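You operate a simulated robot arm through the tools that you are given. There is no shell and no other tool. Be economical: measure what you need, move in short steps, check, and stop when the job is done.

Carry out the task below with a simulated two-armed robot. There is one attempt and no reset: what you move stays moved.

Task
Test the plug at 3 bar in the hand pump.
Fine: plug in and vent switch shut before you wind; hold the pump with one hand while the other winds the knob; the red pointer stops at 3; then open the vent and put the plug back in the plug block.
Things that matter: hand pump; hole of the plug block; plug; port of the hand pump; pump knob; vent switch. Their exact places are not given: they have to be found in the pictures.

It is judged by the outcome, as a careful person would: the job done as asked, and still so three seconds after it is handed in. It fails if anything else is knocked over, pushed out of place, dropped, spilled or broken.

Robot
Two 7-joint arms with two-finger parallel grippers on one trunk, on a base that drives. Base frame: it is fixed to the floor where the robot stands at the start and does not move with it; the origin is under the middle of the robot, x ahead of it, y to its left, z up. Units: m, rad, N and s.
The left shoulder is at the start at [0.05, 0.177, 1.179], the right one opposite. With the tool pointing down near the work surface each hand reaches from about 0.22 to 0.7 m from the robot's upright axis, wherever it stands, measured 20 degrees to its own side. Places, roughly: hole of the plug block [0.6, -0.1, 0.8]; plug (3x3x4 cm) [0.6, -0.1, 0.9]; port of the hand pump [0.5, 0.1, 0.9]; pump knob [0.5, 0.1, 0.9]; vent switch [0.4, 0.2, 0.9]. Payload 3.43 kg a hand.
The TCP of each hand is the grasp point between the finger pads, 0.034 m short of the fingertips. In the tool frame z runs along the fingers and y along their closing line. Largest opening 0.128 m; finger width 0.024, thickness 0.012; the body of the gripper, 0.048 by 0.13 m, starts 0.096 m behind the TCP.
Orientation is that of the tool frame in the base frame, as a unit quaternion [x, y, z, w]. With the fingers straight down and closing along the base's y, the tool's x points along the base's -x, its y along +y and its z along -z.

Tools
- The arms move only by the tool nudge_tool. It takes "left_steps", "right_steps" or both (then of equal length, played together; a hand with none holds still); each is a list of rows, each a list of 3 entries, a list of its own where there are three numbers: the opening, from 0 (shut) to 1 (fully open), then the shift along the base's x, y, z in m, then the turn, a rotation vector about the base's x, y, z in rad. In form: [[gripper, [dx, dy, dz], [rx, ry, rz]], ...]. A call has 1 to 8 rows; each row shifts and turns the commanded pose from where the row before left it. A row lasts 0.2 s, in which the tool goes at most 0.05 m and 0.15 rad; a call with a longer step from one row to the next is refused whole, and so is a gripper value outside its range. Where a pose cannot be reached the arm comes as near as it can. A force on the tool above 40 N (or 10 N above the force at the start of the call, whichever is more), or a blocked arm, ends the call early, and 0.2 s more pass. Each finger travels about 0.108 m/s and halts on what it meets, pressing with about 25 N; the grip force reading is that of the motor and also rises with nothing between the fingers. The clock runs only during rows and for 0.2 s after the last one: add rows that do not move to give the fingers time. The reply holds the time, the measured pose of the TCP, the force on the tool along the base axes, the opening and the grip force, in the units named above and with some noise, with the torque about the TCP (base axes, N m) and any sound that the robot's microphone picked up, and new pictures: "views" is both (left out), scene, wrist or none (wrist: the cameras of the hands that moved).
- Cameras (640 x 400 px; columns grow to the right, rows downward): "scene" is now at [0.1559, 0.003, 1.3382]; the picture's right is [0.05, -1.00, 0.00], its down [-0.59, -0.03, -0.80] and it looks along [0.80, 0.04, -0.60] (base axes); focal length 226 px, centre (320, 200). "left" rides on the left gripper at [0.076, 0.011, -0.16] in its tool frame; the picture's right is [-0.15, 0.99, 0.00], its down [-0.88, -0.13, -0.46] and it looks along [-0.45, -0.07, 0.89] (tool axes); focal length 234 px, centre (320, 200). "right" rides on the right gripper at [0.076, -0.011, -0.16] in its tool frame; the picture's right is [0.15, 0.99, 0.00], its down [-0.88, 0.13, -0.46] and it looks along [-0.45, 0.07, 0.89] (tool axes); focal length 234 px, centre (320, 200).
- move_column(by): slides the trunk up (or, below 0, down) by that many m; the arms and the scene camera ride with it, the base frame stays. It gives what a move gives, with no picture.
- drive_base(legs): drives the robot by 1 to 6 legs, each [ahead, turn to the left] in m and rad, along the robot's own axes; the way and the turn of a leg run together, so that a leg with both is an arc; at most 1.5 m and 3.142 rad a leg. The arms and the cameras ride along, it lands a little off, and it stops where it bumps. It gives what a move gives, and a new picture of the scene camera.
- head_to(pan, tilt): turns the head with the scene camera to pan (to the left, within 1.396 rad either way) and tilt (down, from -0.506 to 1.204), counted from straight ahead of the robot. It gives what a move gives, and a new picture of the scene camera.
- measure_at(camera, pixels): there is no depth. For up to 12 entries [column, row, z] of the newest picture of that camera ("zoom" is the newest enlarged one), the place [x, y] in the base frame at which the ray of that pixel passes the height z, good to about 0.002 m. It takes no simulated time.
- enlarge(camera, box): a new picture of the part [left, top, right, bottom] of that camera's present view, enlarged. It takes no simulated time.
- hand_in(): hands the job in; it is judged then, once.

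Keep the steps short. Do not move on a guess: measure, check each grasp and each placing, and mend mistakes. In all there are 80 turns and 260 pictures (those below and enlarged ones count). Leave the grippers open and the arms clear of the work at the hand-in unless told otherwise, and finish with a single line.

The tools are called after "Emit:" as name(argument=value, ...) on one line, values as JSON. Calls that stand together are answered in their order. nudge_tool: Moves the arms, as the interface text tells. Its arguments: {"type":"object","properties":{"left_steps":{"type":"array"},"right_steps":{"type":"array"},"views":{"type":"string","enum":["both","scene","wrist","none"]}},"required":[]} The other tools are called the same way: move_column (by) slides the trunk up or down; drive_base (legs) drives the base; head_to (pan, tilt) turns the head that bears the scene camera; measure_at (camera, pixels) gives the place at which the rays of pixels pass given heights; enlarge (camera, box) takes an enlarged picture of a part of a camera's view; hand_in () hands the job in.

At the start:

```text
time: 0.0
left_ee_pos: [0.3325, 0.1693, 1.2107]
left_tool_rot: [0.0, 1.0, -0.001, 0.0]
left_ft_force: [-0.5, 0.2, -0.3]
left_ft_torque: [-0.02, 0.02, -0.04]
left_width: 0.1281
left_grip_force: 0.1
right_ee_pos: [0.3525, -0.1182, 1.1442]
right_tool_rot: [0.001, 1.0, 0.002, 0.0]
right_ft_force: [-0.1, 0.2, -0.2]
right_ft_torque: [-0.01, -0.01, -0.01]
right_width: 0.1282
right_grip_force: 0.0
trunk travel left (down, up): [-0.35, 0.051]
robot x, y, heading: [-0.0003, -0.0022, 0.001]
head pan, tilt: [0.054, 0.639]
```

scene: 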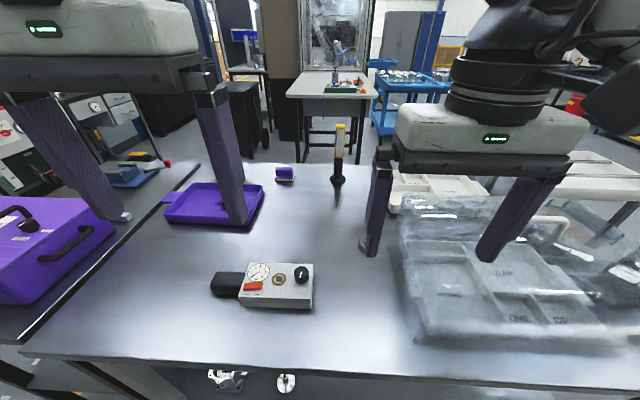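
right: 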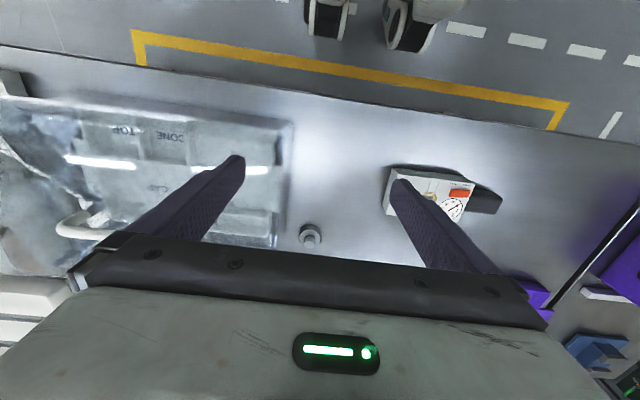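
left: 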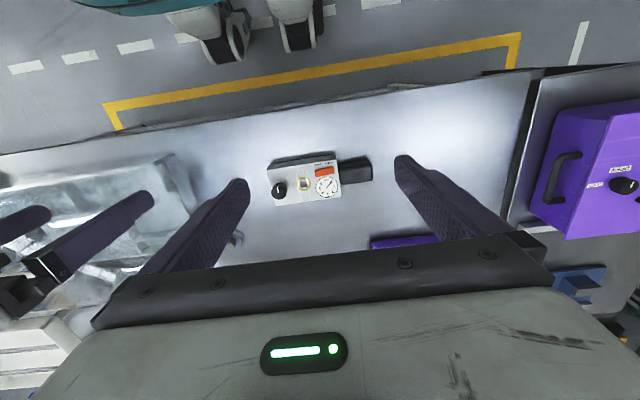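

I see the pump at about (275,285) in the scene picture, and small objects at (338,178) and (285,173). I will enlarge these to identify them.

Emit:
enlarge(camera="scene", box=[200, 250, 330, 320])

Emit:
enlarge(camera="scene", box=[260, 110, 400, 200])

Emit:
enlarge(camera="left", box=[250, 140, 390, 220])

```text
4.92 times, centred on (265, 285) of scene
```

zoom: 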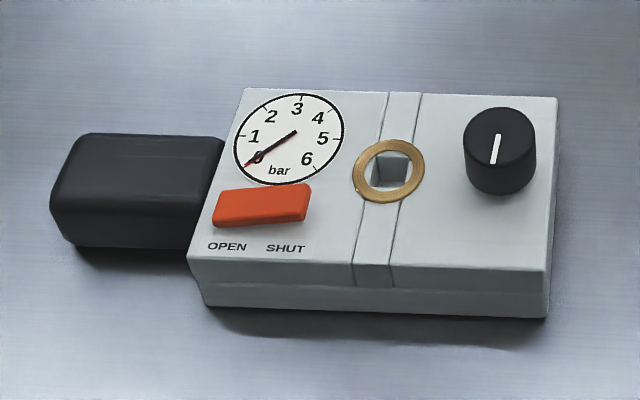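

```text
4.44 times, centred on (330, 155) of scene
```

zoom: 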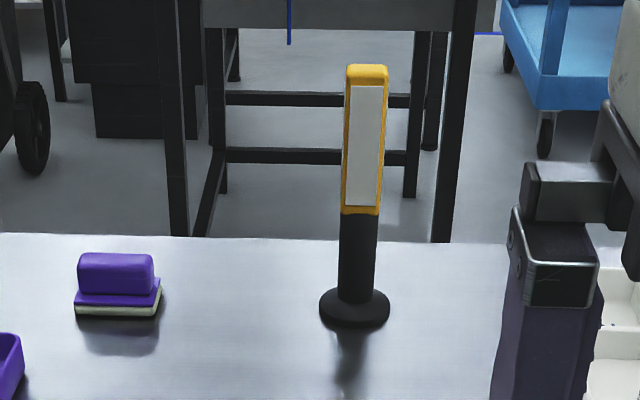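

```text
4.57 times, centred on (320, 180) of left
```

zoom: 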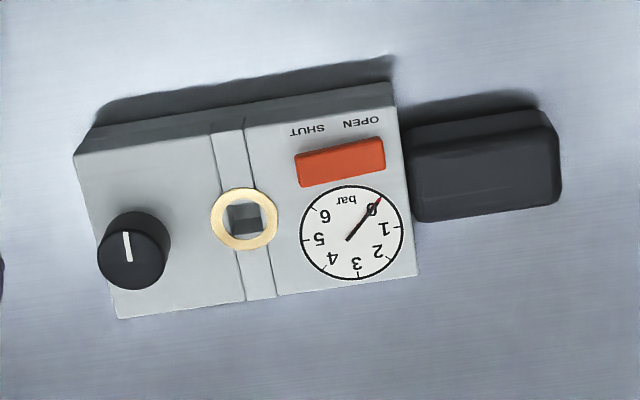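

The plug block looks to be at (310,235) in the right wrist picture. I will enlarge it, and the vent switch.

Emit:
enlarge(camera="right", box=[270, 205, 350, 255])

Emit:
enlarge(camera="scene", box=[235, 260, 275, 310])

Emit:
measure_at(camera="left", pixels=[[277, 195, 0.85], [277, 195, 0.9], [303, 186, 0.89], [280, 191, 0.91], [325, 171, 0.9], [355, 170, 0.87]])

Emit:
measure_at(camera="right", pixels=[[310, 232, 0.88], [310, 240, 0.85]])

```text
8.00 times, centred on (310, 230) of right
```

zoom: 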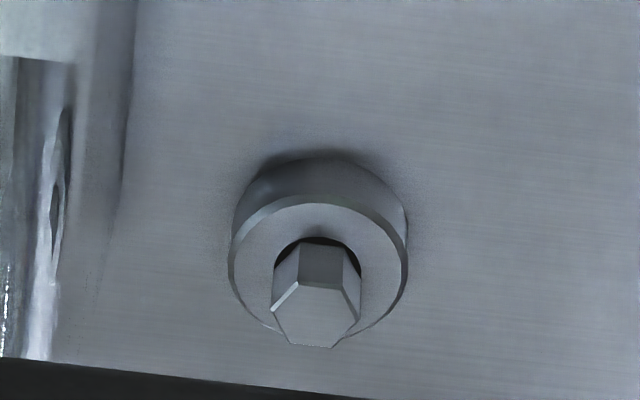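

```text
8.00 times, centred on (255, 285) of scene
```

zoom: 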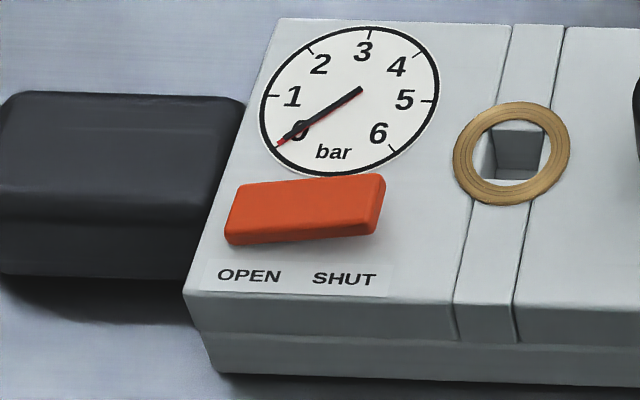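

```text
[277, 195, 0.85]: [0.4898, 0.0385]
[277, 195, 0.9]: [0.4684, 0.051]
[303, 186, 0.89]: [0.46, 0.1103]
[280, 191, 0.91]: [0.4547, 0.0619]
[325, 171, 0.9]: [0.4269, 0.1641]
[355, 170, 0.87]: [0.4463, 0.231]
```

```text
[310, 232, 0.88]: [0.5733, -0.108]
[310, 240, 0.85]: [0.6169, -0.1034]
```

The vent rocker is raised at its SHUT end, so it is open now. The plug is hexagonal and sits in the round block. I will triangulate using the scene and left cameras.

Emit:
measure_at(camera="scene", pixels=[[301.2, 270.8, 0.89], [301.2, 270.8, 0.92], [279, 278.9, 0.88], [279, 278.9, 0.91], [253.2, 285.6, 0.88], [253.2, 285.6, 0.91], [228, 283, 0.87], [228, 283, 0.9]])

Emit:
measure_at(camera="left", pixels=[[277.8, 188.8, 0.89], [277.8, 188.8, 0.92], [303.6, 183.9, 0.88], [303.6, 183.9, 0.91], [324.4, 171.7, 0.88], [324.4, 171.7, 0.91], [356, 171, 0.87], [356, 171, 0.9]])

```text
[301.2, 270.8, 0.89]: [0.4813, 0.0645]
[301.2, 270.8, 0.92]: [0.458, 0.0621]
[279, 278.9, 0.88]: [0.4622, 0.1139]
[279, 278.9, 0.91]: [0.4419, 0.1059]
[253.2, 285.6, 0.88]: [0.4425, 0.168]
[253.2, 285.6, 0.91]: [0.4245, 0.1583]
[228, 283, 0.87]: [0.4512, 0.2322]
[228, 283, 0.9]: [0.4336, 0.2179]
```

```text
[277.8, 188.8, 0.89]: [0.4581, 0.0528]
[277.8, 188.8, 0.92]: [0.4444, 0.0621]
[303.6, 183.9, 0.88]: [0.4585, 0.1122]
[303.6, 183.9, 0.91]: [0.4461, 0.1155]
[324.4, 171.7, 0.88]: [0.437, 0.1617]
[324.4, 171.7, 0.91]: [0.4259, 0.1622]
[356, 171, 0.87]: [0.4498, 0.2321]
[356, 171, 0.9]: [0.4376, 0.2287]
```

Closer looks: the right hand goes ahead over the plug block and the left hand comes down over the pump, both staying well above them.

Emit:
nudge_tool(left_steps=[[1, [0.02, -0.01, -0.03], [0, 0, 0]], [1, [0.02, -0.01, -0.03], [0, 0, 0]], [1, [0.01, -0.01, -0.03], [0, 0, 0]], [1, [0.01, -0.01, -0.02], [0, 0, 0]], [1, [0, 0, 0], [0, 0, 0]]], right_steps=[[1, [0.04, 0, -0.02], [0, 0, 0]], [1, [0.04, 0, -0.02], [0, 0, 0]], [1, [0.04, 0, -0.02], [0, 0, 0]], [1, [0.03, 0, -0.02], [0, 0, 0]], [1, [0, 0, 0], [0, 0, 0]]])

```text
time: 1.2
left_ee_pos: [0.3901, 0.128, 1.1032]
left_tool_rot: [0.0, 1.0, -0.001, 0.002]
left_ft_force: [0.5, 0.4, -0.5]
left_ft_torque: [0.0, 0.0, -0.01]
left_width: 0.128
left_grip_force: 0.1
right_ee_pos: [0.5019, -0.1184, 1.0687]
right_tool_rot: [0.001, 1.0, 0.002, 0.004]
right_ft_force: [-3.3, -1.0, 27.1]
right_ft_torque: [-1.9, 0.39, -0.31]
right_width: 0.1283
right_grip_force: 0.0
trunk travel left (down, up): [-0.35, 0.051]
robot x, y, heading: [-0.0027, -0.0023, -0.001]
head pan, tilt: [0.054, 0.639]
```

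scene: 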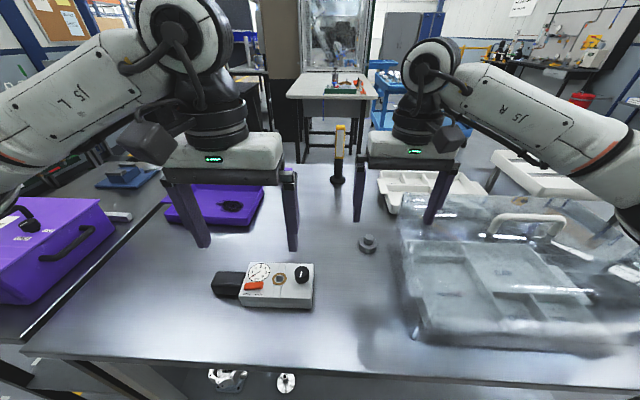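
right: 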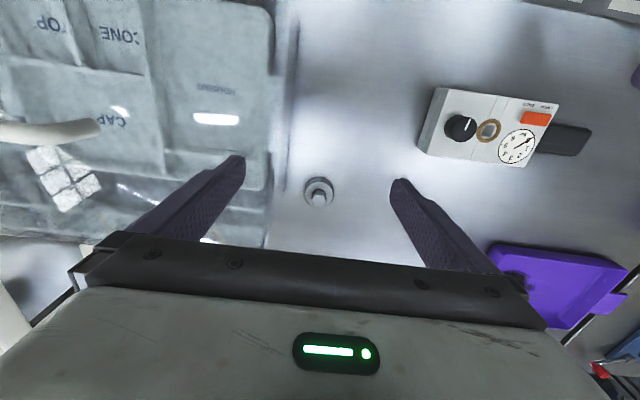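
left: 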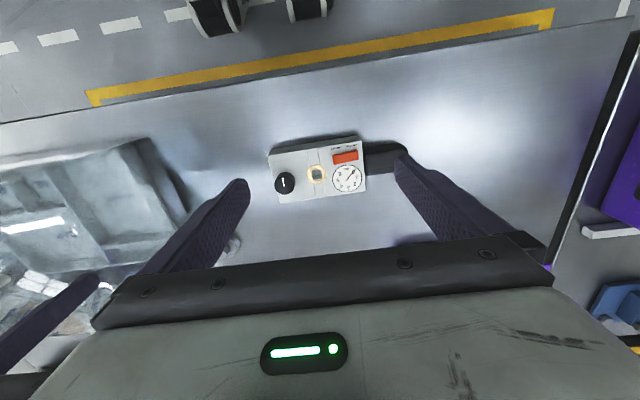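

The right hand feels 27 N upward: its outer finger is resting on the clear cover. I'll lift it straight up and look.

Emit:
nudge_tool(right_steps=[[1, [0, 0, 0.03], [0, 0, 0]], [1, [0, 0.02, 0.02], [0, 0, 0]], [1, [0, 0.02, 0], [0, 0, 0]], [1, [0, 0, 0], [0, 0, 0]]], views="both")

Emit:
enlarge(camera="scene", box=[340, 160, 640, 350])

Emit:
enlarge(camera="right", box=[200, 80, 400, 240])

```text
time: 2.2
left_ee_pos: [0.3931, 0.1283, 1.1013]
left_tool_rot: [0.0, 1.0, -0.001, 0.0]
left_ft_force: [-1.5, 0.6, 0.0]
left_ft_torque: [-0.01, -0.02, -0.02]
left_width: 0.1277
left_grip_force: 0.1
right_ee_pos: [0.5043, -0.0805, 1.1139]
right_tool_rot: [0.001, 1.0, 0.0, 0.0]
right_ft_force: [-0.5, 0.2, 0.0]
right_ft_torque: [0.01, 0.03, -0.01]
right_width: 0.1278
right_grip_force: 0.1
trunk travel left (down, up): [-0.35, 0.051]
robot x, y, heading: [0.0, 0.0007, 0.003]
head pan, tilt: [0.054, 0.639]
```

scene: 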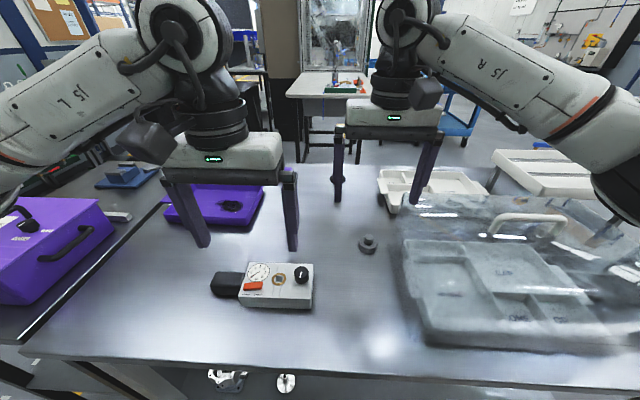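
right: 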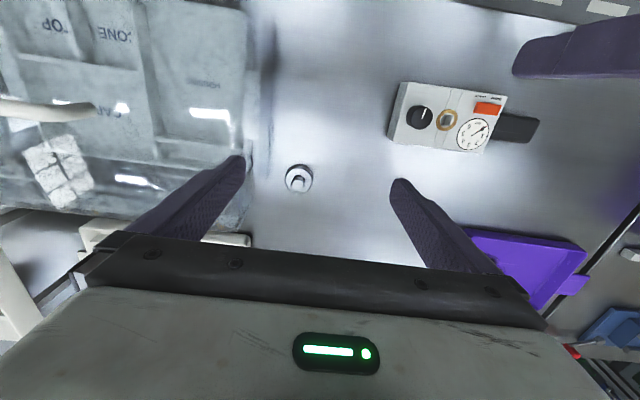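

```text
2.11 times, centred on (490, 255) of scene
```

zoom: 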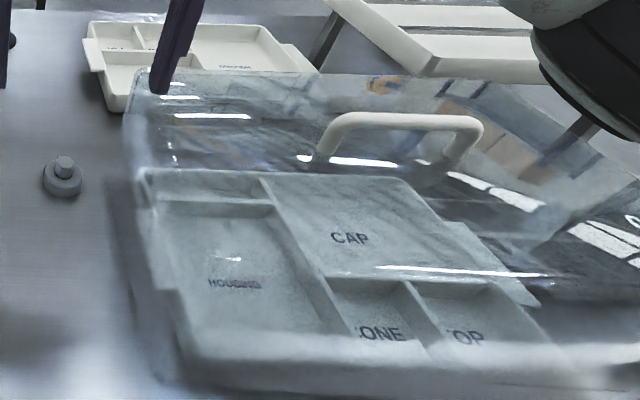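

```text
2.50 times, centred on (300, 160) of right
```

zoom: 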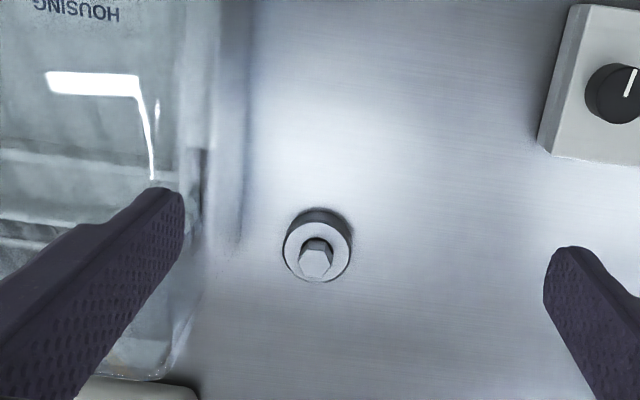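

The cover did not move. The plug block is close to the cover, so I'll triangulate the plug and the cover's edge before choosing which hand to use.

Emit:
measure_at(camera="scene", pixels=[[368.6, 237.5, 0.87], [368.6, 237.5, 0.91], [367.7, 245.5, 0.87], [367.7, 245.5, 0.89], [405, 190, 1.03], [398, 190, 0.85], [412, 340, 0.85]])

Emit:
measure_at(camera="right", pixels=[[298.4, 185.2, 0.87], [298.4, 185.2, 0.91], [298.8, 178.8, 0.87], [298.8, 178.8, 0.89], [272, 60, 0.85], [250, 60, 1.03], [268, 180, 0.85]])

Emit:
enlarge(camera="scene", box=[345, 225, 390, 260])

Emit:
enlarge(camera="left", box=[250, 120, 420, 220])

```text
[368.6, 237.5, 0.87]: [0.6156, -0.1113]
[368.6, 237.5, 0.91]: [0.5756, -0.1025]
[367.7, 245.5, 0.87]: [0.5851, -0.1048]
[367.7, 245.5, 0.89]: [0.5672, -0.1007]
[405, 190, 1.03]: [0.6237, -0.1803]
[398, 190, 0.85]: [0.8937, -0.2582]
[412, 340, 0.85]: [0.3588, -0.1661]
```

```text
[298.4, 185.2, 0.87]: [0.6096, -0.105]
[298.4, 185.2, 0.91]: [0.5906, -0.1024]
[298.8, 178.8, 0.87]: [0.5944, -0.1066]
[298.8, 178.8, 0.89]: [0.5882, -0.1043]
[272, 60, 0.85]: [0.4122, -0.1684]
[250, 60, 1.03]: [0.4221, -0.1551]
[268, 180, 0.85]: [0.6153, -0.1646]
```

```text
11.43 times, centred on (368, 242) of scene
```

zoom: 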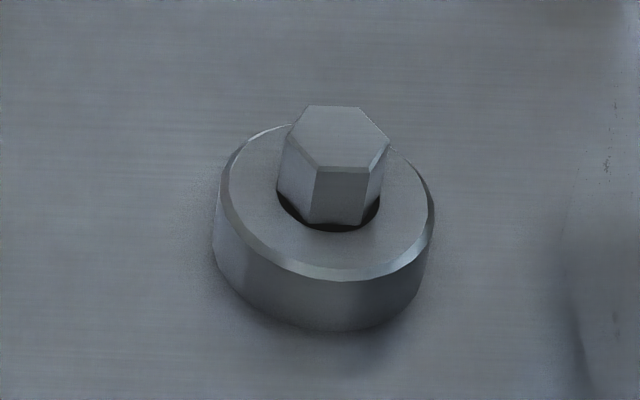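

```text
3.76 times, centred on (335, 170) of left
```

zoom: 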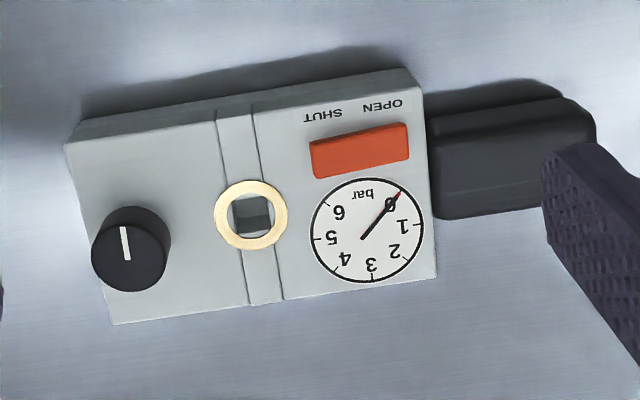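

The plug is at about (0.601, -0.106), top z ≈ 0.885, and the cover face is at y ≈ -0.165. The left arm can reach the plug without passing over the cover, so it will carry the plug. The right hand backs off and the left hand goes lower over the port for a closer look.

Emit:
nudge_tool(right_steps=[[1, [-0.029, -0.02, 0.025], [0, 0, 0]], [1, [-0.029, -0.02, 0.025], [0, 0, 0]], [1, [-0.029, -0.029, 0.018], [0, 0, 0]], [1, [-0.029, -0.029, 0.018], [0, 0, 0]], [1, [-0.029, -0.029, 0.018], [0, 0, 0]], [1, [-0.029, -0.029, 0], [0, 0, 0]]], left_steps=[[1, [0.004, -0.004, -0.02], [0, 0, 0]], [1, [0.004, -0.004, -0.02], [0, 0, 0]], [1, [0.004, -0.004, -0.02], [0, 0, 0]], [1, [0.004, -0.004, -0.02], [0, 0, 0]], [1, [0, 0, -0.02], [0, 0, 0]], [1, [0, 0, 0], [0, 0, 0]]])

Emit:
enlarge(camera="left", box=[220, 120, 420, 245])

Emit:
enlarge(camera="scene", box=[265, 262, 297, 296])

```text
time: 3.6
left_ee_pos: [0.407, 0.1122, 1.0016]
left_tool_rot: [0.001, 1.0, 0.0, 0.0]
left_ft_force: [-0.8, -0.9, -0.5]
left_ft_torque: [-0.02, 0.02, 0.01]
left_width: 0.1279
left_grip_force: 0.1
right_ee_pos: [0.3277, -0.2348, 1.2199]
right_tool_rot: [0.0, 1.0, 0.002, 0.0]
right_ft_force: [0.5, -0.2, 0.3]
right_ft_torque: [0.0, 0.0, 0.01]
right_width: 0.128
right_grip_force: 0.2
trunk travel left (down, up): [-0.35, 0.051]
robot x, y, heading: [-0.0016, -0.0001, 0.0]
head pan, tilt: [0.054, 0.639]
```

scene: 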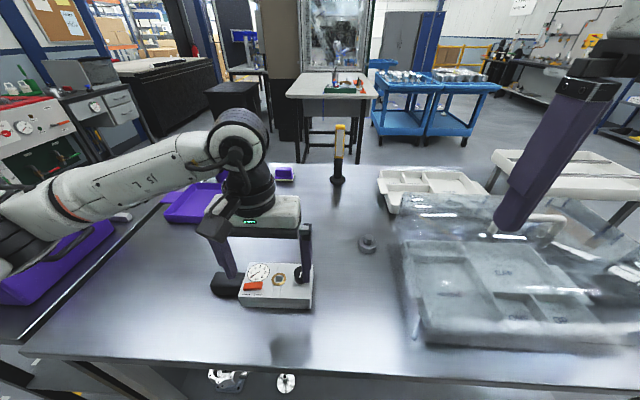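
right: 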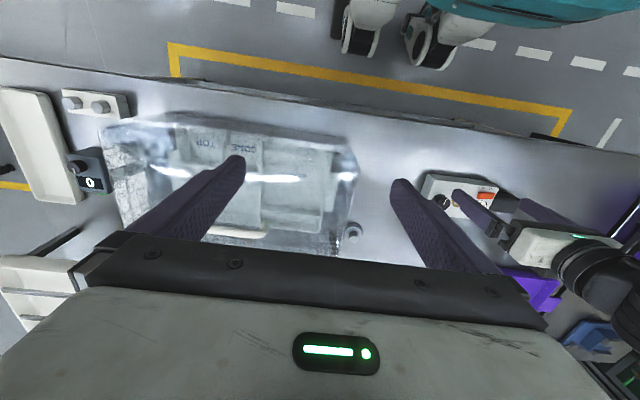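
left: 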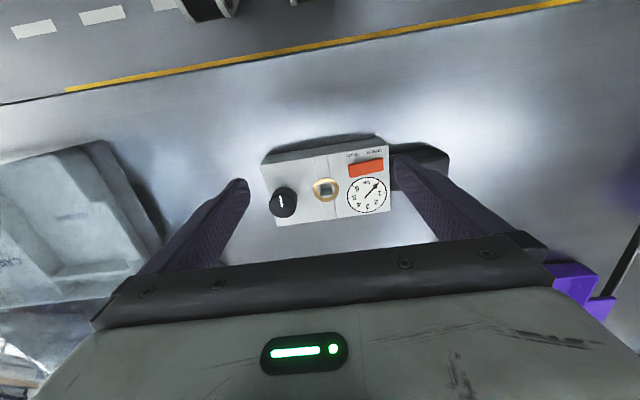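

```text
3.20 times, centred on (320, 182) of left
```

zoom: 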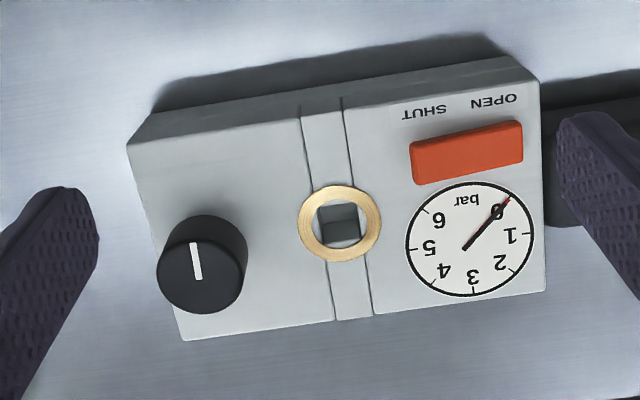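

```text
11.76 times, centred on (281, 279) of scene
```

zoom: 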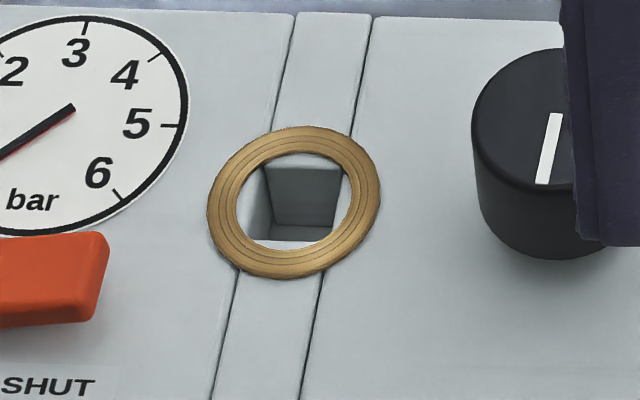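

The port has a round brass ring over a straight channel, so turning the plug does not matter. Measuring the pump features.

Emit:
measure_at(camera="left", pixels=[[326.2, 190, 0.88], [326.2, 190, 0.89], [282.5, 198.7, 0.9], [282.5, 198.7, 0.92], [354.4, 169.4, 0.89], [375, 164, 0.89], [260.6, 164.7, 0.885], [388.7, 145.6, 0.885], [390.3, 211, 0.885], [276.9, 226.3, 0.885], [448, 155, 0.87], [443, 148, 0.87]])

Emit:
measure_at(camera="scene", pixels=[[278.8, 279.3, 0.88], [278.8, 279.3, 0.89]])

```text
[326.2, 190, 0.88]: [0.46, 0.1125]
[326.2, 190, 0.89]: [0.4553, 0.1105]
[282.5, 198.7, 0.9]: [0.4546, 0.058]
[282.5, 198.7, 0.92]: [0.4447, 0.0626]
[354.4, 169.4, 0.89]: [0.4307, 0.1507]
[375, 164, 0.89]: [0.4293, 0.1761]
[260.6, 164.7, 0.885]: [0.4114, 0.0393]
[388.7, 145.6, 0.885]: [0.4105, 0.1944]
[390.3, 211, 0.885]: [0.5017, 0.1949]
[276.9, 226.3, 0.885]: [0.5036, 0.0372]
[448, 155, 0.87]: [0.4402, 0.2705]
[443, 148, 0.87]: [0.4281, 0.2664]
```

```text
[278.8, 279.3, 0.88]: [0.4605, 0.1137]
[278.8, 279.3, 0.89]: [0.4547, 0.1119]
```

The pump lies square to the base: x 0.411–0.503, y 0.038–0.195, port (0.458, 0.112), knob about (0.452, 0.06). Next the left hand goes over the plug, turning -90° so the fingers close along x on the hex flats.

Emit:
nudge_tool(left_steps=[[1, [0.02, -0.024, 0.01], [0, 0, -0.15]], [1, [0.02, -0.024, 0.01], [0, 0, -0.15]], [1, [0.02, -0.024, 0.01], [0, 0, -0.15]], [1, [0.02, -0.024, 0], [0, 0, -0.15]], [1, [0.02, -0.024, 0], [0, 0, -0.15]], [1, [0.02, -0.024, 0], [0, 0, -0.15]], [1, [0.02, -0.024, 0], [0, 0, -0.15]], [1, [0.02, -0.02, 0], [0, 0, -0.15]]], views="scene")

```text
time: 5.4
left_ee_pos: [0.5226, -0.0235, 1.033]
left_tool_rot: [0.413, 0.911, 0.0, 0.001]
left_ft_force: [0.2, 0.5, -0.3]
left_ft_torque: [-0.03, 0.04, 0.03]
left_width: 0.1279
left_grip_force: 0.0
left hand out of reach, approached as far as the arm can: row 6, 7, 8
right_ee_pos: [0.3299, -0.2342, 1.2199]
right_tool_rot: [0.002, 1.0, 0.001, 0.0]
right_ft_force: [0.3, -0.4, 0.2]
right_ft_torque: [0.01, -0.02, -0.01]
right_width: 0.1278
right_grip_force: 0.1
trunk travel left (down, up): [-0.35, 0.051]
robot x, y, heading: [-0.0027, 0.0004, 0.004]
head pan, tilt: [0.054, 0.639]
```

scene: 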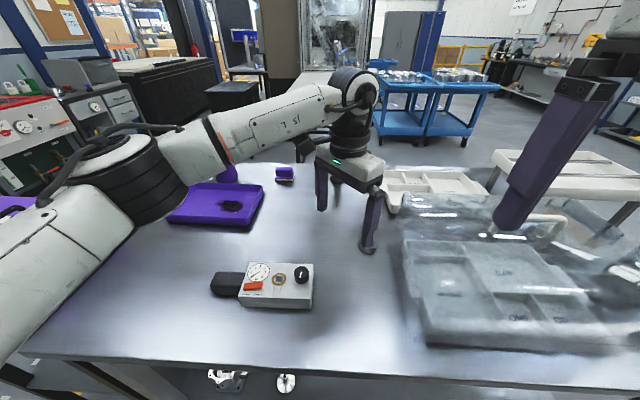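

The left arm runs out of reach about 0.1 m short. I'll draw it back and up, then turn the base to the right to bring the left shoulder closer. The head will keep the scene in view.

Emit:
nudge_tool(left_steps=[[1, [-0.02, 0.03, 0.02], [0, 0, 0]], [1, [-0.02, 0.03, 0.02], [0, 0, 0]], [1, [-0.02, 0.03, 0.02], [0, 0, 0]], [1, [-0.02, 0.03, 0.02], [0, 0, 0]], [1, [0, 0, 0], [0, 0, 0]]], views="none")

```text
time: 6.6
left_ee_pos: [0.4388, 0.0957, 1.1138]
left_tool_rot: [0.412, 0.911, -0.001, 0.0]
left_ft_force: [0.6, -0.3, 0.1]
left_ft_torque: [0.04, 0.02, -0.01]
left_width: 0.1279
left_grip_force: 0.2
right_ee_pos: [0.3292, -0.2352, 1.22]
right_tool_rot: [0.001, 1.0, 0.001, 0.0]
right_ft_force: [0.8, -1.1, -0.8]
right_ft_torque: [0.0, 0.01, 0.02]
right_width: 0.1281
right_grip_force: 0.1
trunk travel left (down, up): [-0.35, 0.051]
robot x, y, heading: [-0.0021, -0.0007, -0.004]
head pan, tilt: [0.054, 0.639]
```

Left is at z 1.11, clear of everything. Turning the base 0.35 rad to the right in place.

Emit:
drive_base(legs=[[0, -0.35]])

```text
time: 8.1
left_ee_pos: [0.445, -0.0641, 1.1129]
left_tool_rot: [0.566, 0.824, 0.001, 0.0]
left_ft_force: [-0.3, -0.6, -0.3]
left_ft_torque: [-0.01, -0.04, 0.02]
left_width: 0.128
left_grip_force: 0.2
right_ee_pos: [0.2278, -0.3345, 1.2195]
right_tool_rot: [0.178, 0.984, 0.002, 0.001]
right_ft_force: [0.1, 0.2, 0.2]
right_ft_torque: [0.01, -0.01, -0.02]
right_width: 0.1279
right_grip_force: 0.0
trunk travel left (down, up): [-0.35, 0.051]
robot x, y, heading: [-0.0003, -0.0005, -0.355]
head pan, tilt: [0.054, 0.639]
```

scene: 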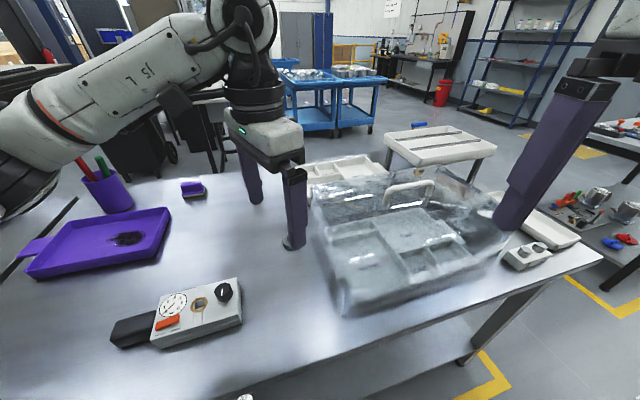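

Turned cleanly. The left hand now goes to above the plug (0.601, -0.106), finishing the -90° turn.

Emit:
nudge_tool(left_steps=[[1, [0.026, -0.007, 0], [0, 0, -0.061]], [1, [0.026, -0.007, 0], [0, 0, -0.061]], [1, [0.026, -0.007, 0], [0, 0, -0.061]], [1, [0.026, -0.007, -0.02], [0, 0, -0.061]], [1, [0.026, -0.007, -0.03], [0, 0, -0.061]], [1, [0.026, -0.007, -0.03], [0, 0, -0.061]], [1, [0, 0, 0], [0, 0, 0]]])

```text
time: 9.7
left_ee_pos: [0.4894, -0.0731, 1.1135]
left_tool_rot: [0.607, 0.794, -0.001, -0.001]
left_ft_force: [0.4, 0.5, 0.1]
left_ft_torque: [-0.01, 0.03, -0.03]
left_width: 0.1282
left_grip_force: 0.1
left hand out of reach, approached as far as the arm can: row 2, 3, 4, 5, 6
right_ee_pos: [0.2273, -0.3338, 1.2202]
right_tool_rot: [0.177, 0.984, 0.002, 0.0]
right_ft_force: [-1.0, 0.4, -0.2]
right_ft_torque: [0.03, -0.01, -0.01]
right_width: 0.1281
right_grip_force: 0.0
trunk travel left (down, up): [-0.35, 0.051]
robot x, y, heading: [0.0016, -0.001, -0.352]
head pan, tilt: [0.054, 0.639]
```

scene: 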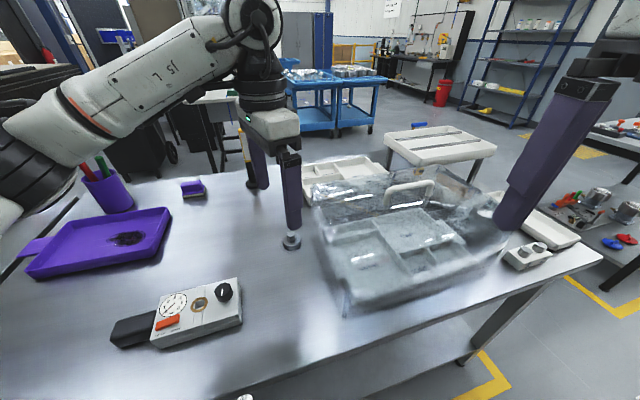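
left: 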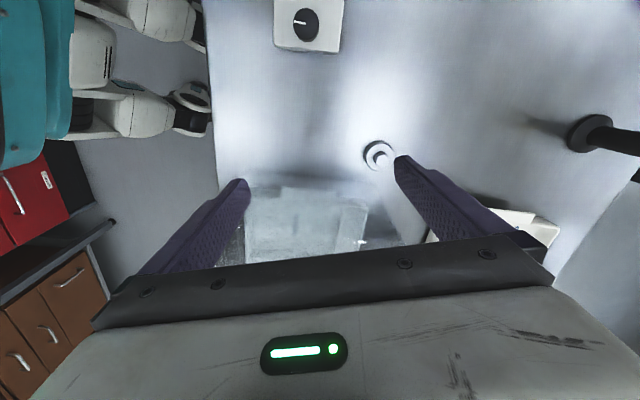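

The limit is wrist turn, not distance: it stops at about 0.95 rad relative to the body. A further base turn of -0.3 fixes that. First I draw the hand back and up to keep clear of the cover.

Emit:
nudge_tool(left_steps=[[1, [-0.02, 0.025, 0.01], [0, 0, 0]], [1, [-0.02, 0.025, 0.01], [0, 0, 0]], [1, [-0.02, 0.03, 0.01], [0, 0, 0]], [1, [-0.02, 0.03, 0.01], [0, 0, 0]], [1, [0, 0, 0], [0, 0, 0]]], views="none")

Emit:
drive_base(legs=[[0, -0.3]])

```text
time: 10.9
left_ee_pos: [0.409, 0.0366, 1.1536]
left_tool_rot: [0.607, 0.795, 0.0, -0.001]
left_ft_force: [0.0, 1.2, -0.4]
left_ft_torque: [0.04, 0.03, 0.0]
left_width: 0.128
left_grip_force: 0.1
right_ee_pos: [0.2286, -0.335, 1.2201]
right_tool_rot: [0.178, 0.984, 0.001, 0.0]
right_ft_force: [0.7, -0.5, 0.6]
right_ft_torque: [0.0, -0.03, 0.0]
right_width: 0.1283
right_grip_force: 0.0
trunk travel left (down, up): [-0.35, 0.051]
robot x, y, heading: [0.0036, -0.0015, -0.35]
head pan, tilt: [0.054, 0.639]
```

```text
time: 12.2
left_ee_pos: [0.4014, -0.0845, 1.1533]
left_tool_rot: [0.717, 0.697, 0.0, -0.001]
left_ft_force: [-0.6, -0.4, -0.2]
left_ft_torque: [0.02, -0.01, -0.03]
left_width: 0.128
left_grip_force: 0.0
right_ee_pos: [0.1209, -0.3867, 1.219]
right_tool_rot: [0.319, 0.948, 0.002, 0.001]
right_ft_force: [-0.3, -0.5, -0.2]
right_ft_torque: [0.01, 0.01, -0.01]
right_width: 0.1281
right_grip_force: 0.1
trunk travel left (down, up): [-0.35, 0.051]
robot x, y, heading: [-0.0004, 0.0037, -0.65]
head pan, tilt: [0.054, 0.639]
```

scene: 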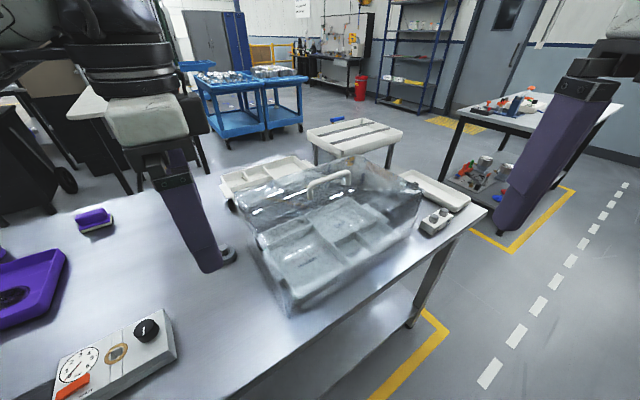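

The fingers now close along x. Moving over the plug at z ≈ 1.05.

Emit:
nudge_tool(left_steps=[[1, [0.035, -0.004, 0], [0, 0, 0.005]], [1, [0.035, -0.004, 0], [0, 0, 0.005]], [1, [0.035, -0.004, 0], [0, 0, 0.005]], [1, [0.035, -0.004, -0.02], [0, 0, 0.005]], [1, [0.035, -0.004, -0.03], [0, 0, 0.005]], [1, [0.025, -0.002, -0.03], [0, 0, 0.003]], [1, [0, 0, -0.02], [0, 0, 0]], [1, [0, 0, 0], [0, 0, 0]]])

Emit:
enlarge(camera="left", box=[240, 120, 400, 220])

```text
time: 14.1
left_ee_pos: [0.48, -0.1044, 1.057]
left_tool_rot: [0.706, 0.708, 0.0, -0.001]
left_ft_force: [0.1, 0.5, -0.7]
left_ft_torque: [-0.04, 0.03, 0.01]
left_width: 0.128
left_grip_force: 0.1
left hand out of reach, approached as far as the arm can: row 2, 3, 4, 5, 6
right_ee_pos: [0.1211, -0.3853, 1.219]
right_tool_rot: [0.319, 0.948, 0.001, 0.0]
right_ft_force: [-0.4, 0.0, 0.0]
right_ft_torque: [0.0, 0.01, 0.01]
right_width: 0.1279
right_grip_force: 0.1
trunk travel left (down, up): [-0.35, 0.051]
robot x, y, heading: [-0.002, -0.0013, -0.65]
head pan, tilt: [0.054, 0.639]
```

scene: 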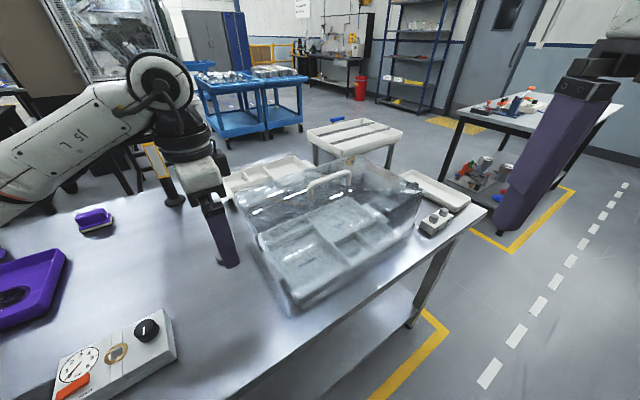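
left: 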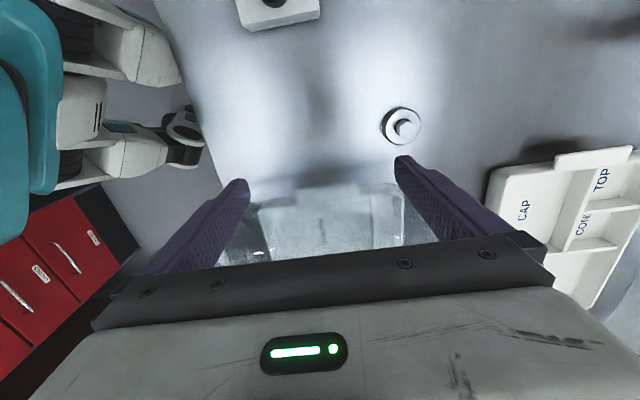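

```text
4.00 times, centred on (320, 170) of left
```

zoom: 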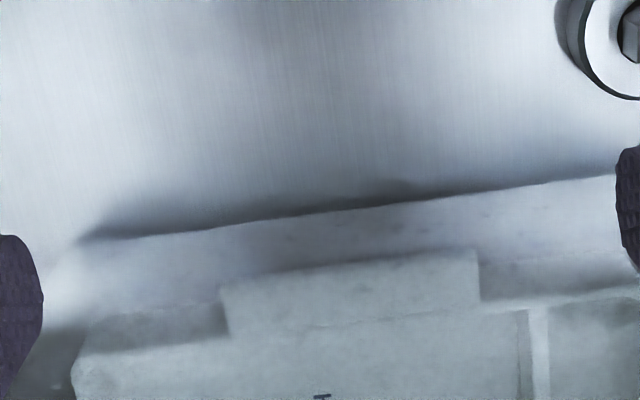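

Reach is still limited by the wrist turn relative to the body. I'll draw back and up again and turn the base another -0.4, so the same finger direction needs less wrist turn.

Emit:
nudge_tool(left_steps=[[1, [-0.005, 0.03, 0.03], [0, 0, 0]], [1, [-0.025, 0.03, 0.03], [0, 0, 0]], [1, [-0.025, 0.03, 0.02], [0, 0, 0]], [1, [-0.025, 0.035, 0.02], [0, 0, 0]], [1, [-0.02, 0.03, 0], [0, 0, 0]], [1, [0, 0, 0], [0, 0, 0]]], views="none")

Emit:
drive_base(legs=[[0, -0.4]])

Emit:
head_to(pan=0.7, tilt=0.6)

```text
time: 15.4
left_ee_pos: [0.3792, 0.0512, 1.1546]
left_tool_rot: [0.707, 0.707, 0.0, -0.001]
left_ft_force: [0.4, -0.5, 0.0]
left_ft_torque: [0.06, 0.0, -0.02]
left_width: 0.1281
left_grip_force: 0.1
right_ee_pos: [0.1209, -0.3866, 1.2189]
right_tool_rot: [0.32, 0.948, 0.001, -0.001]
right_ft_force: [0.3, -0.4, -0.9]
right_ft_torque: [-0.01, 0.0, -0.01]
right_width: 0.1277
right_grip_force: 0.0
trunk travel left (down, up): [-0.35, 0.051]
robot x, y, heading: [-0.0041, -0.0024, -0.645]
head pan, tilt: [0.054, 0.639]
```

```text
time: 17.0
left_ee_pos: [0.3699, -0.0981, 1.1559]
left_tool_rot: [0.832, 0.555, 0.001, 0.0]
left_ft_force: [-0.1, 0.2, 1.1]
left_ft_torque: [0.03, 0.01, -0.01]
left_width: 0.1278
left_grip_force: 0.1
right_ee_pos: [-0.0359, -0.4028, 1.22]
right_tool_rot: [0.497, 0.868, 0.002, 0.001]
right_ft_force: [0.6, -0.9, 0.3]
right_ft_torque: [0.02, -0.04, 0.0]
right_width: 0.128
right_grip_force: 0.0
trunk travel left (down, up): [-0.35, 0.051]
robot x, y, heading: [0.0012, -0.0024, -1.042]
head pan, tilt: [0.054, 0.639]
```

scene: 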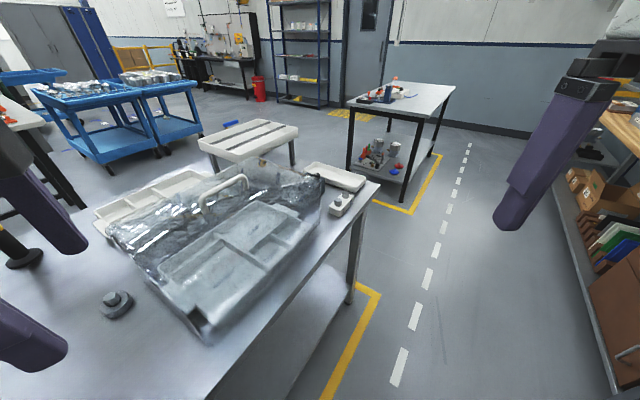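

```text
time: 18.1
left_ee_pos: [0.3701, -0.0965, 1.1557]
left_tool_rot: [0.831, 0.556, 0.0, -0.001]
left_ft_force: [-0.4, -0.4, -0.2]
left_ft_torque: [0.0, -0.01, -0.02]
left_width: 0.1279
left_grip_force: 0.1
right_ee_pos: [-0.0359, -0.4033, 1.2185]
right_tool_rot: [0.498, 0.867, 0.001, 0.001]
right_ft_force: [-0.1, 0.2, -0.9]
right_ft_torque: [0.02, -0.04, -0.01]
right_width: 0.1279
right_grip_force: 0.1
trunk travel left (down, up): [-0.35, 0.051]
robot x, y, heading: [-0.0023, 0.0026, -1.039]
head pan, tilt: [0.7, 0.6]
```

scene: 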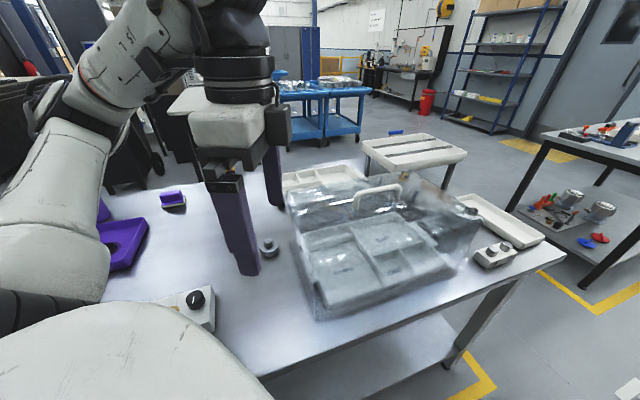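

Now the left hand goes over the plug, turning back +0.39 rad to close along x.

Emit:
nudge_tool(left_steps=[[1, [0.033, -0.001, 0], [0, 0, 0.1]], [1, [0.033, -0.001, 0], [0, 0, 0.1]], [1, [0.033, -0.001, 0], [0, 0, 0.1]], [1, [0.033, -0.001, -0.02], [0, 0, 0.093]], [1, [0.033, -0.001, -0.03], [0, 0, 0]], [1, [0.033, -0.001, -0.03], [0, 0, 0]], [1, [0.033, -0.002, -0.02], [0, 0, 0]], [1, [0, 0, 0], [0, 0, 0]]])

Emit:
enlarge(camera="left", box=[240, 100, 400, 200])

```text
time: 19.9
left_ee_pos: [0.5203, -0.118, 1.0734]
left_tool_rot: [0.705, 0.709, 0.001, 0.001]
left_ft_force: [0.1, 0.2, 0.7]
left_ft_torque: [0.04, -0.01, 0.02]
left_width: 0.1281
left_grip_force: 0.0
left hand out of reach, approached as far as the arm can: row 5, 6, 7
right_ee_pos: [-0.0363, -0.4039, 1.2182]
right_tool_rot: [0.498, 0.867, 0.001, 0.0]
right_ft_force: [0.4, 0.3, -0.5]
right_ft_torque: [0.01, -0.02, 0.02]
right_width: 0.1279
right_grip_force: 0.1
trunk travel left (down, up): [-0.35, 0.051]
robot x, y, heading: [0.0009, 0.0034, -1.039]
head pan, tilt: [0.7, 0.6]
```

scene: 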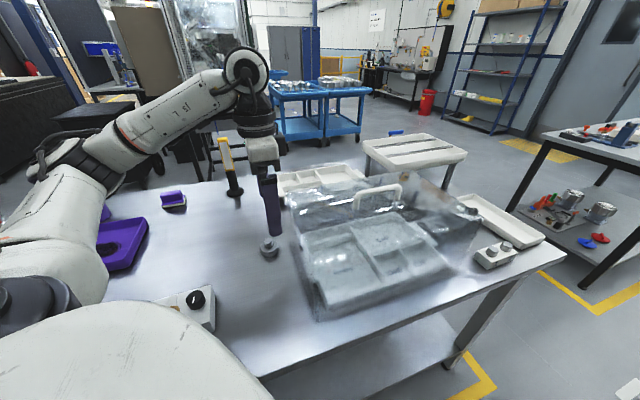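
left: 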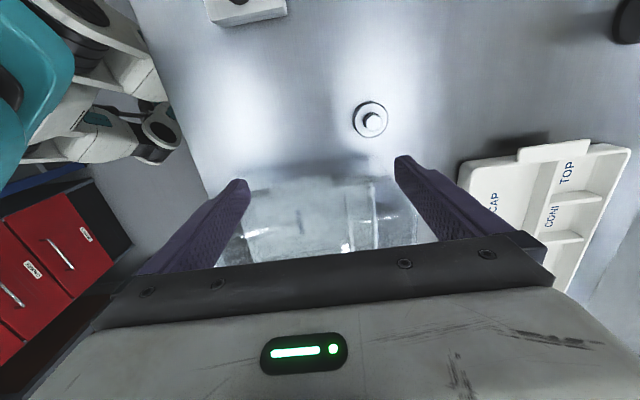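

```text
4.00 times, centred on (320, 150) of left
```

zoom: 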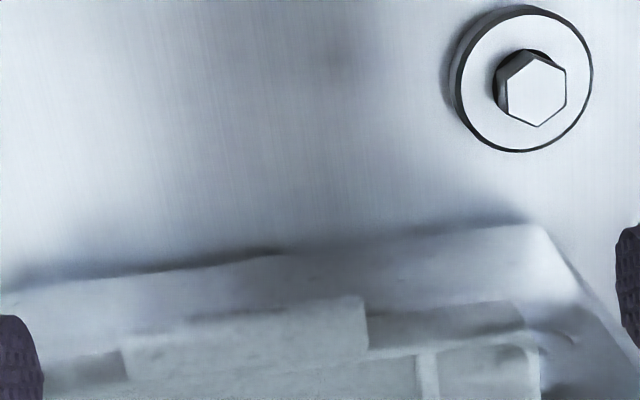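

The reach limit couples wrist yaw with distance. The plug can turn in its round hole, so a closing line 20° off x will still seat on the flats. I'll ease the yaw by +0.35 and try to finish the approach at this height.

Emit:
nudge_tool(left_steps=[[1, [0, 0.006, 0], [0, 0, 0.12]], [1, [0, 0.006, 0], [0, 0, 0.12]], [1, [0.01, 0, 0], [0, 0, 0.11]], [1, [0.02, 0, 0], [0, 0, 0]], [1, [0.02, 0, 0], [0, 0, 0]], [1, [0.02, 0, 0], [0, 0, 0]], [1, [0.011, 0, 0], [0, 0, 0]], [1, [0, 0, 0], [0, 0, 0]]])

```text
time: 21.7
left_ee_pos: [0.6027, -0.1071, 1.0749]
left_tool_rot: [0.572, 0.82, 0.0, 0.0]
left_ft_force: [-0.5, -0.1, -0.7]
left_ft_torque: [0.02, -0.02, 0.0]
left_width: 0.1278
left_grip_force: 0.0
right_ee_pos: [-0.0363, -0.4019, 1.2196]
right_tool_rot: [0.498, 0.867, 0.0, 0.001]
right_ft_force: [0.3, -0.4, -0.4]
right_ft_torque: [0.02, 0.01, 0.02]
right_width: 0.1281
right_grip_force: 0.1
trunk travel left (down, up): [-0.35, 0.051]
robot x, y, heading: [-0.0004, -0.0014, -1.043]
head pan, tilt: [0.7, 0.6]
```

scene: 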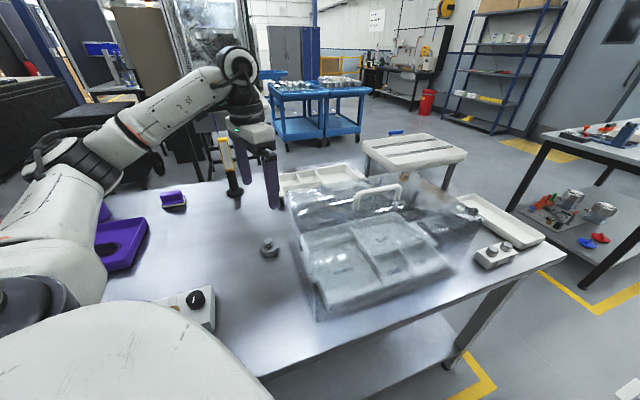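
left: 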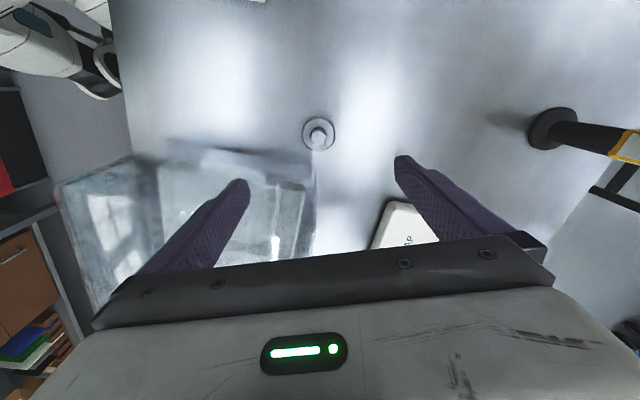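

It is in reach now. I'll zoom on the plug and the cover edge from the left wrist to measure.

Emit:
enlarge(camera="left", box=[280, 100, 360, 160])

Emit:
measure_at(camera="left", pixels=[[319, 133, 0.87], [319, 133, 0.885], [319, 133, 0.9], [316, 190, 0.85], [305, 185, 1.03], [320, 260, 0.85], [170, 150, 0.85], [303, 240, 1.03]])

Emit:
enlarge(camera="scene", box=[245, 160, 375, 330])

```text
6.67 times, centred on (320, 130) of left
```

zoom: 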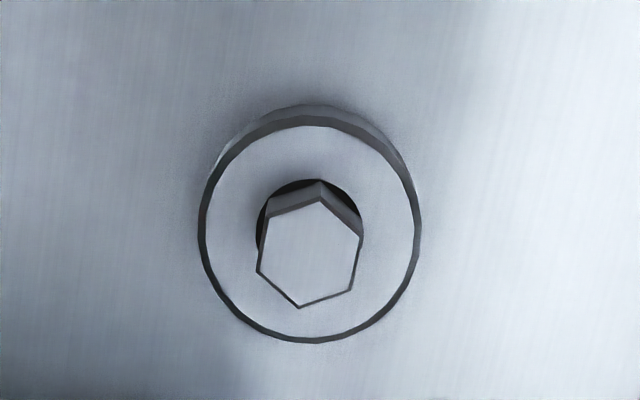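

```text
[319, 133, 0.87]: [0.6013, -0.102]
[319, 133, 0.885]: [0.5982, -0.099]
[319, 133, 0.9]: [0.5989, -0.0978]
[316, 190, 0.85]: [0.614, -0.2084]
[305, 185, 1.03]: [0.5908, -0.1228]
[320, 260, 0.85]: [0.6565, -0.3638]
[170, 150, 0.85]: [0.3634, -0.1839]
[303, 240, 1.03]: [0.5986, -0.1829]
```

```text
2.35 times, centred on (310, 245) of scene
```

zoom: 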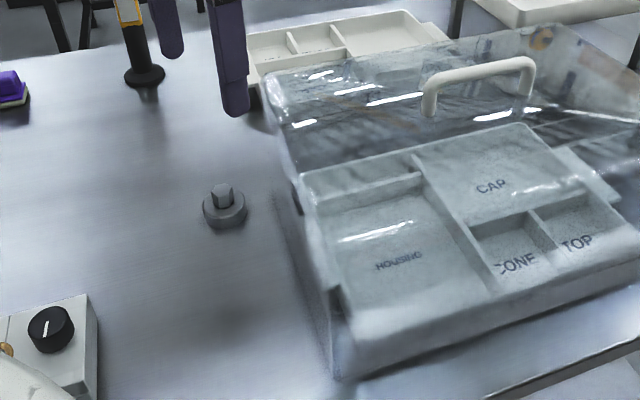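

Cover side is at y ≈ -0.165 to -0.18, so a straight-down approach clears it by about 2 cm. Measuring the plug head at pixel (318.2,137.9), then descending part way while turning back toward the flats.

Emit:
measure_at(camera="left", pixels=[[318.2, 137.9, 0.88], [318.2, 137.9, 0.89], [320.6, 132.5, 0.868]])

Emit:
nudge_tool(left_steps=[[0.7, [0, 0.001, -0.03], [0, 0, 0]], [0.7, [0, 0, -0.03], [0, 0, 0]], [0.6, [0, 0, -0.03], [0, 0, 0]], [0.6, [0, 0, -0.02], [0, 0, -0.1]], [0.6, [0, 0, 0], [0, 0, -0.1]], [0.6, [0, 0, 0], [0, 0, 0]]])

Emit:
enlarge(camera="scene", box=[230, 190, 330, 290])

Emit:
enlarge(camera="left", box=[240, 100, 400, 220])

```text
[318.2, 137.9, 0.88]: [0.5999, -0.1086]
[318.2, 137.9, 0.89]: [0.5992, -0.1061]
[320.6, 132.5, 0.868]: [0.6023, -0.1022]
```

```text
time: 23.1
left_ee_pos: [0.5554, -0.1213, 0.9635]
left_tool_rot: [0.65, 0.76, 0.001, 0.001]
left_ft_force: [0.4, 0.3, 0.9]
left_ft_torque: [0.03, 0.03, -0.02]
left_width: 0.0765
left_grip_force: 0.1
left hand out of reach, approached as far as the arm can: row 4, 5
right_ee_pos: [-0.0354, -0.4027, 1.2186]
right_tool_rot: [0.497, 0.868, 0.001, 0.0]
right_ft_force: [-0.3, -0.5, -0.9]
right_ft_torque: [-0.04, 0.04, 0.02]
right_width: 0.128
right_grip_force: 0.1
trunk travel left (down, up): [-0.35, 0.051]
robot x, y, heading: [0.0042, -0.0008, -1.04]
head pan, tilt: [0.7, 0.6]
```

scene: 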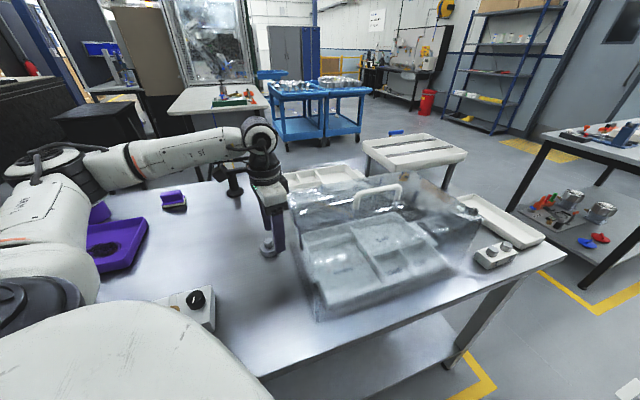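
left: 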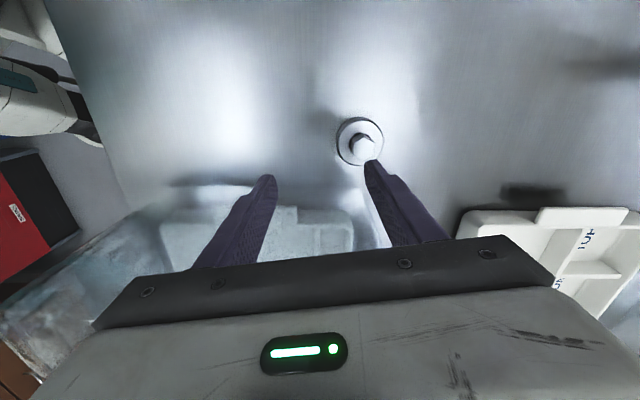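

```text
4.00 times, centred on (280, 240) of scene
```

zoom: 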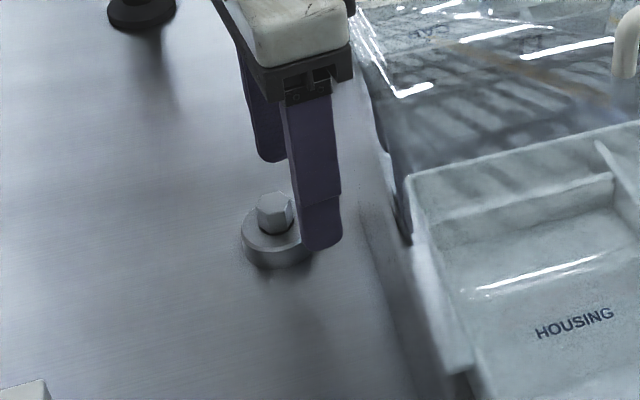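

```text
3.33 times, centred on (320, 160) of left
```

zoom: 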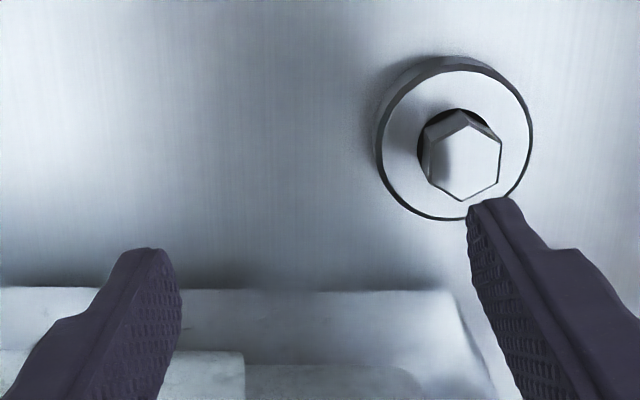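

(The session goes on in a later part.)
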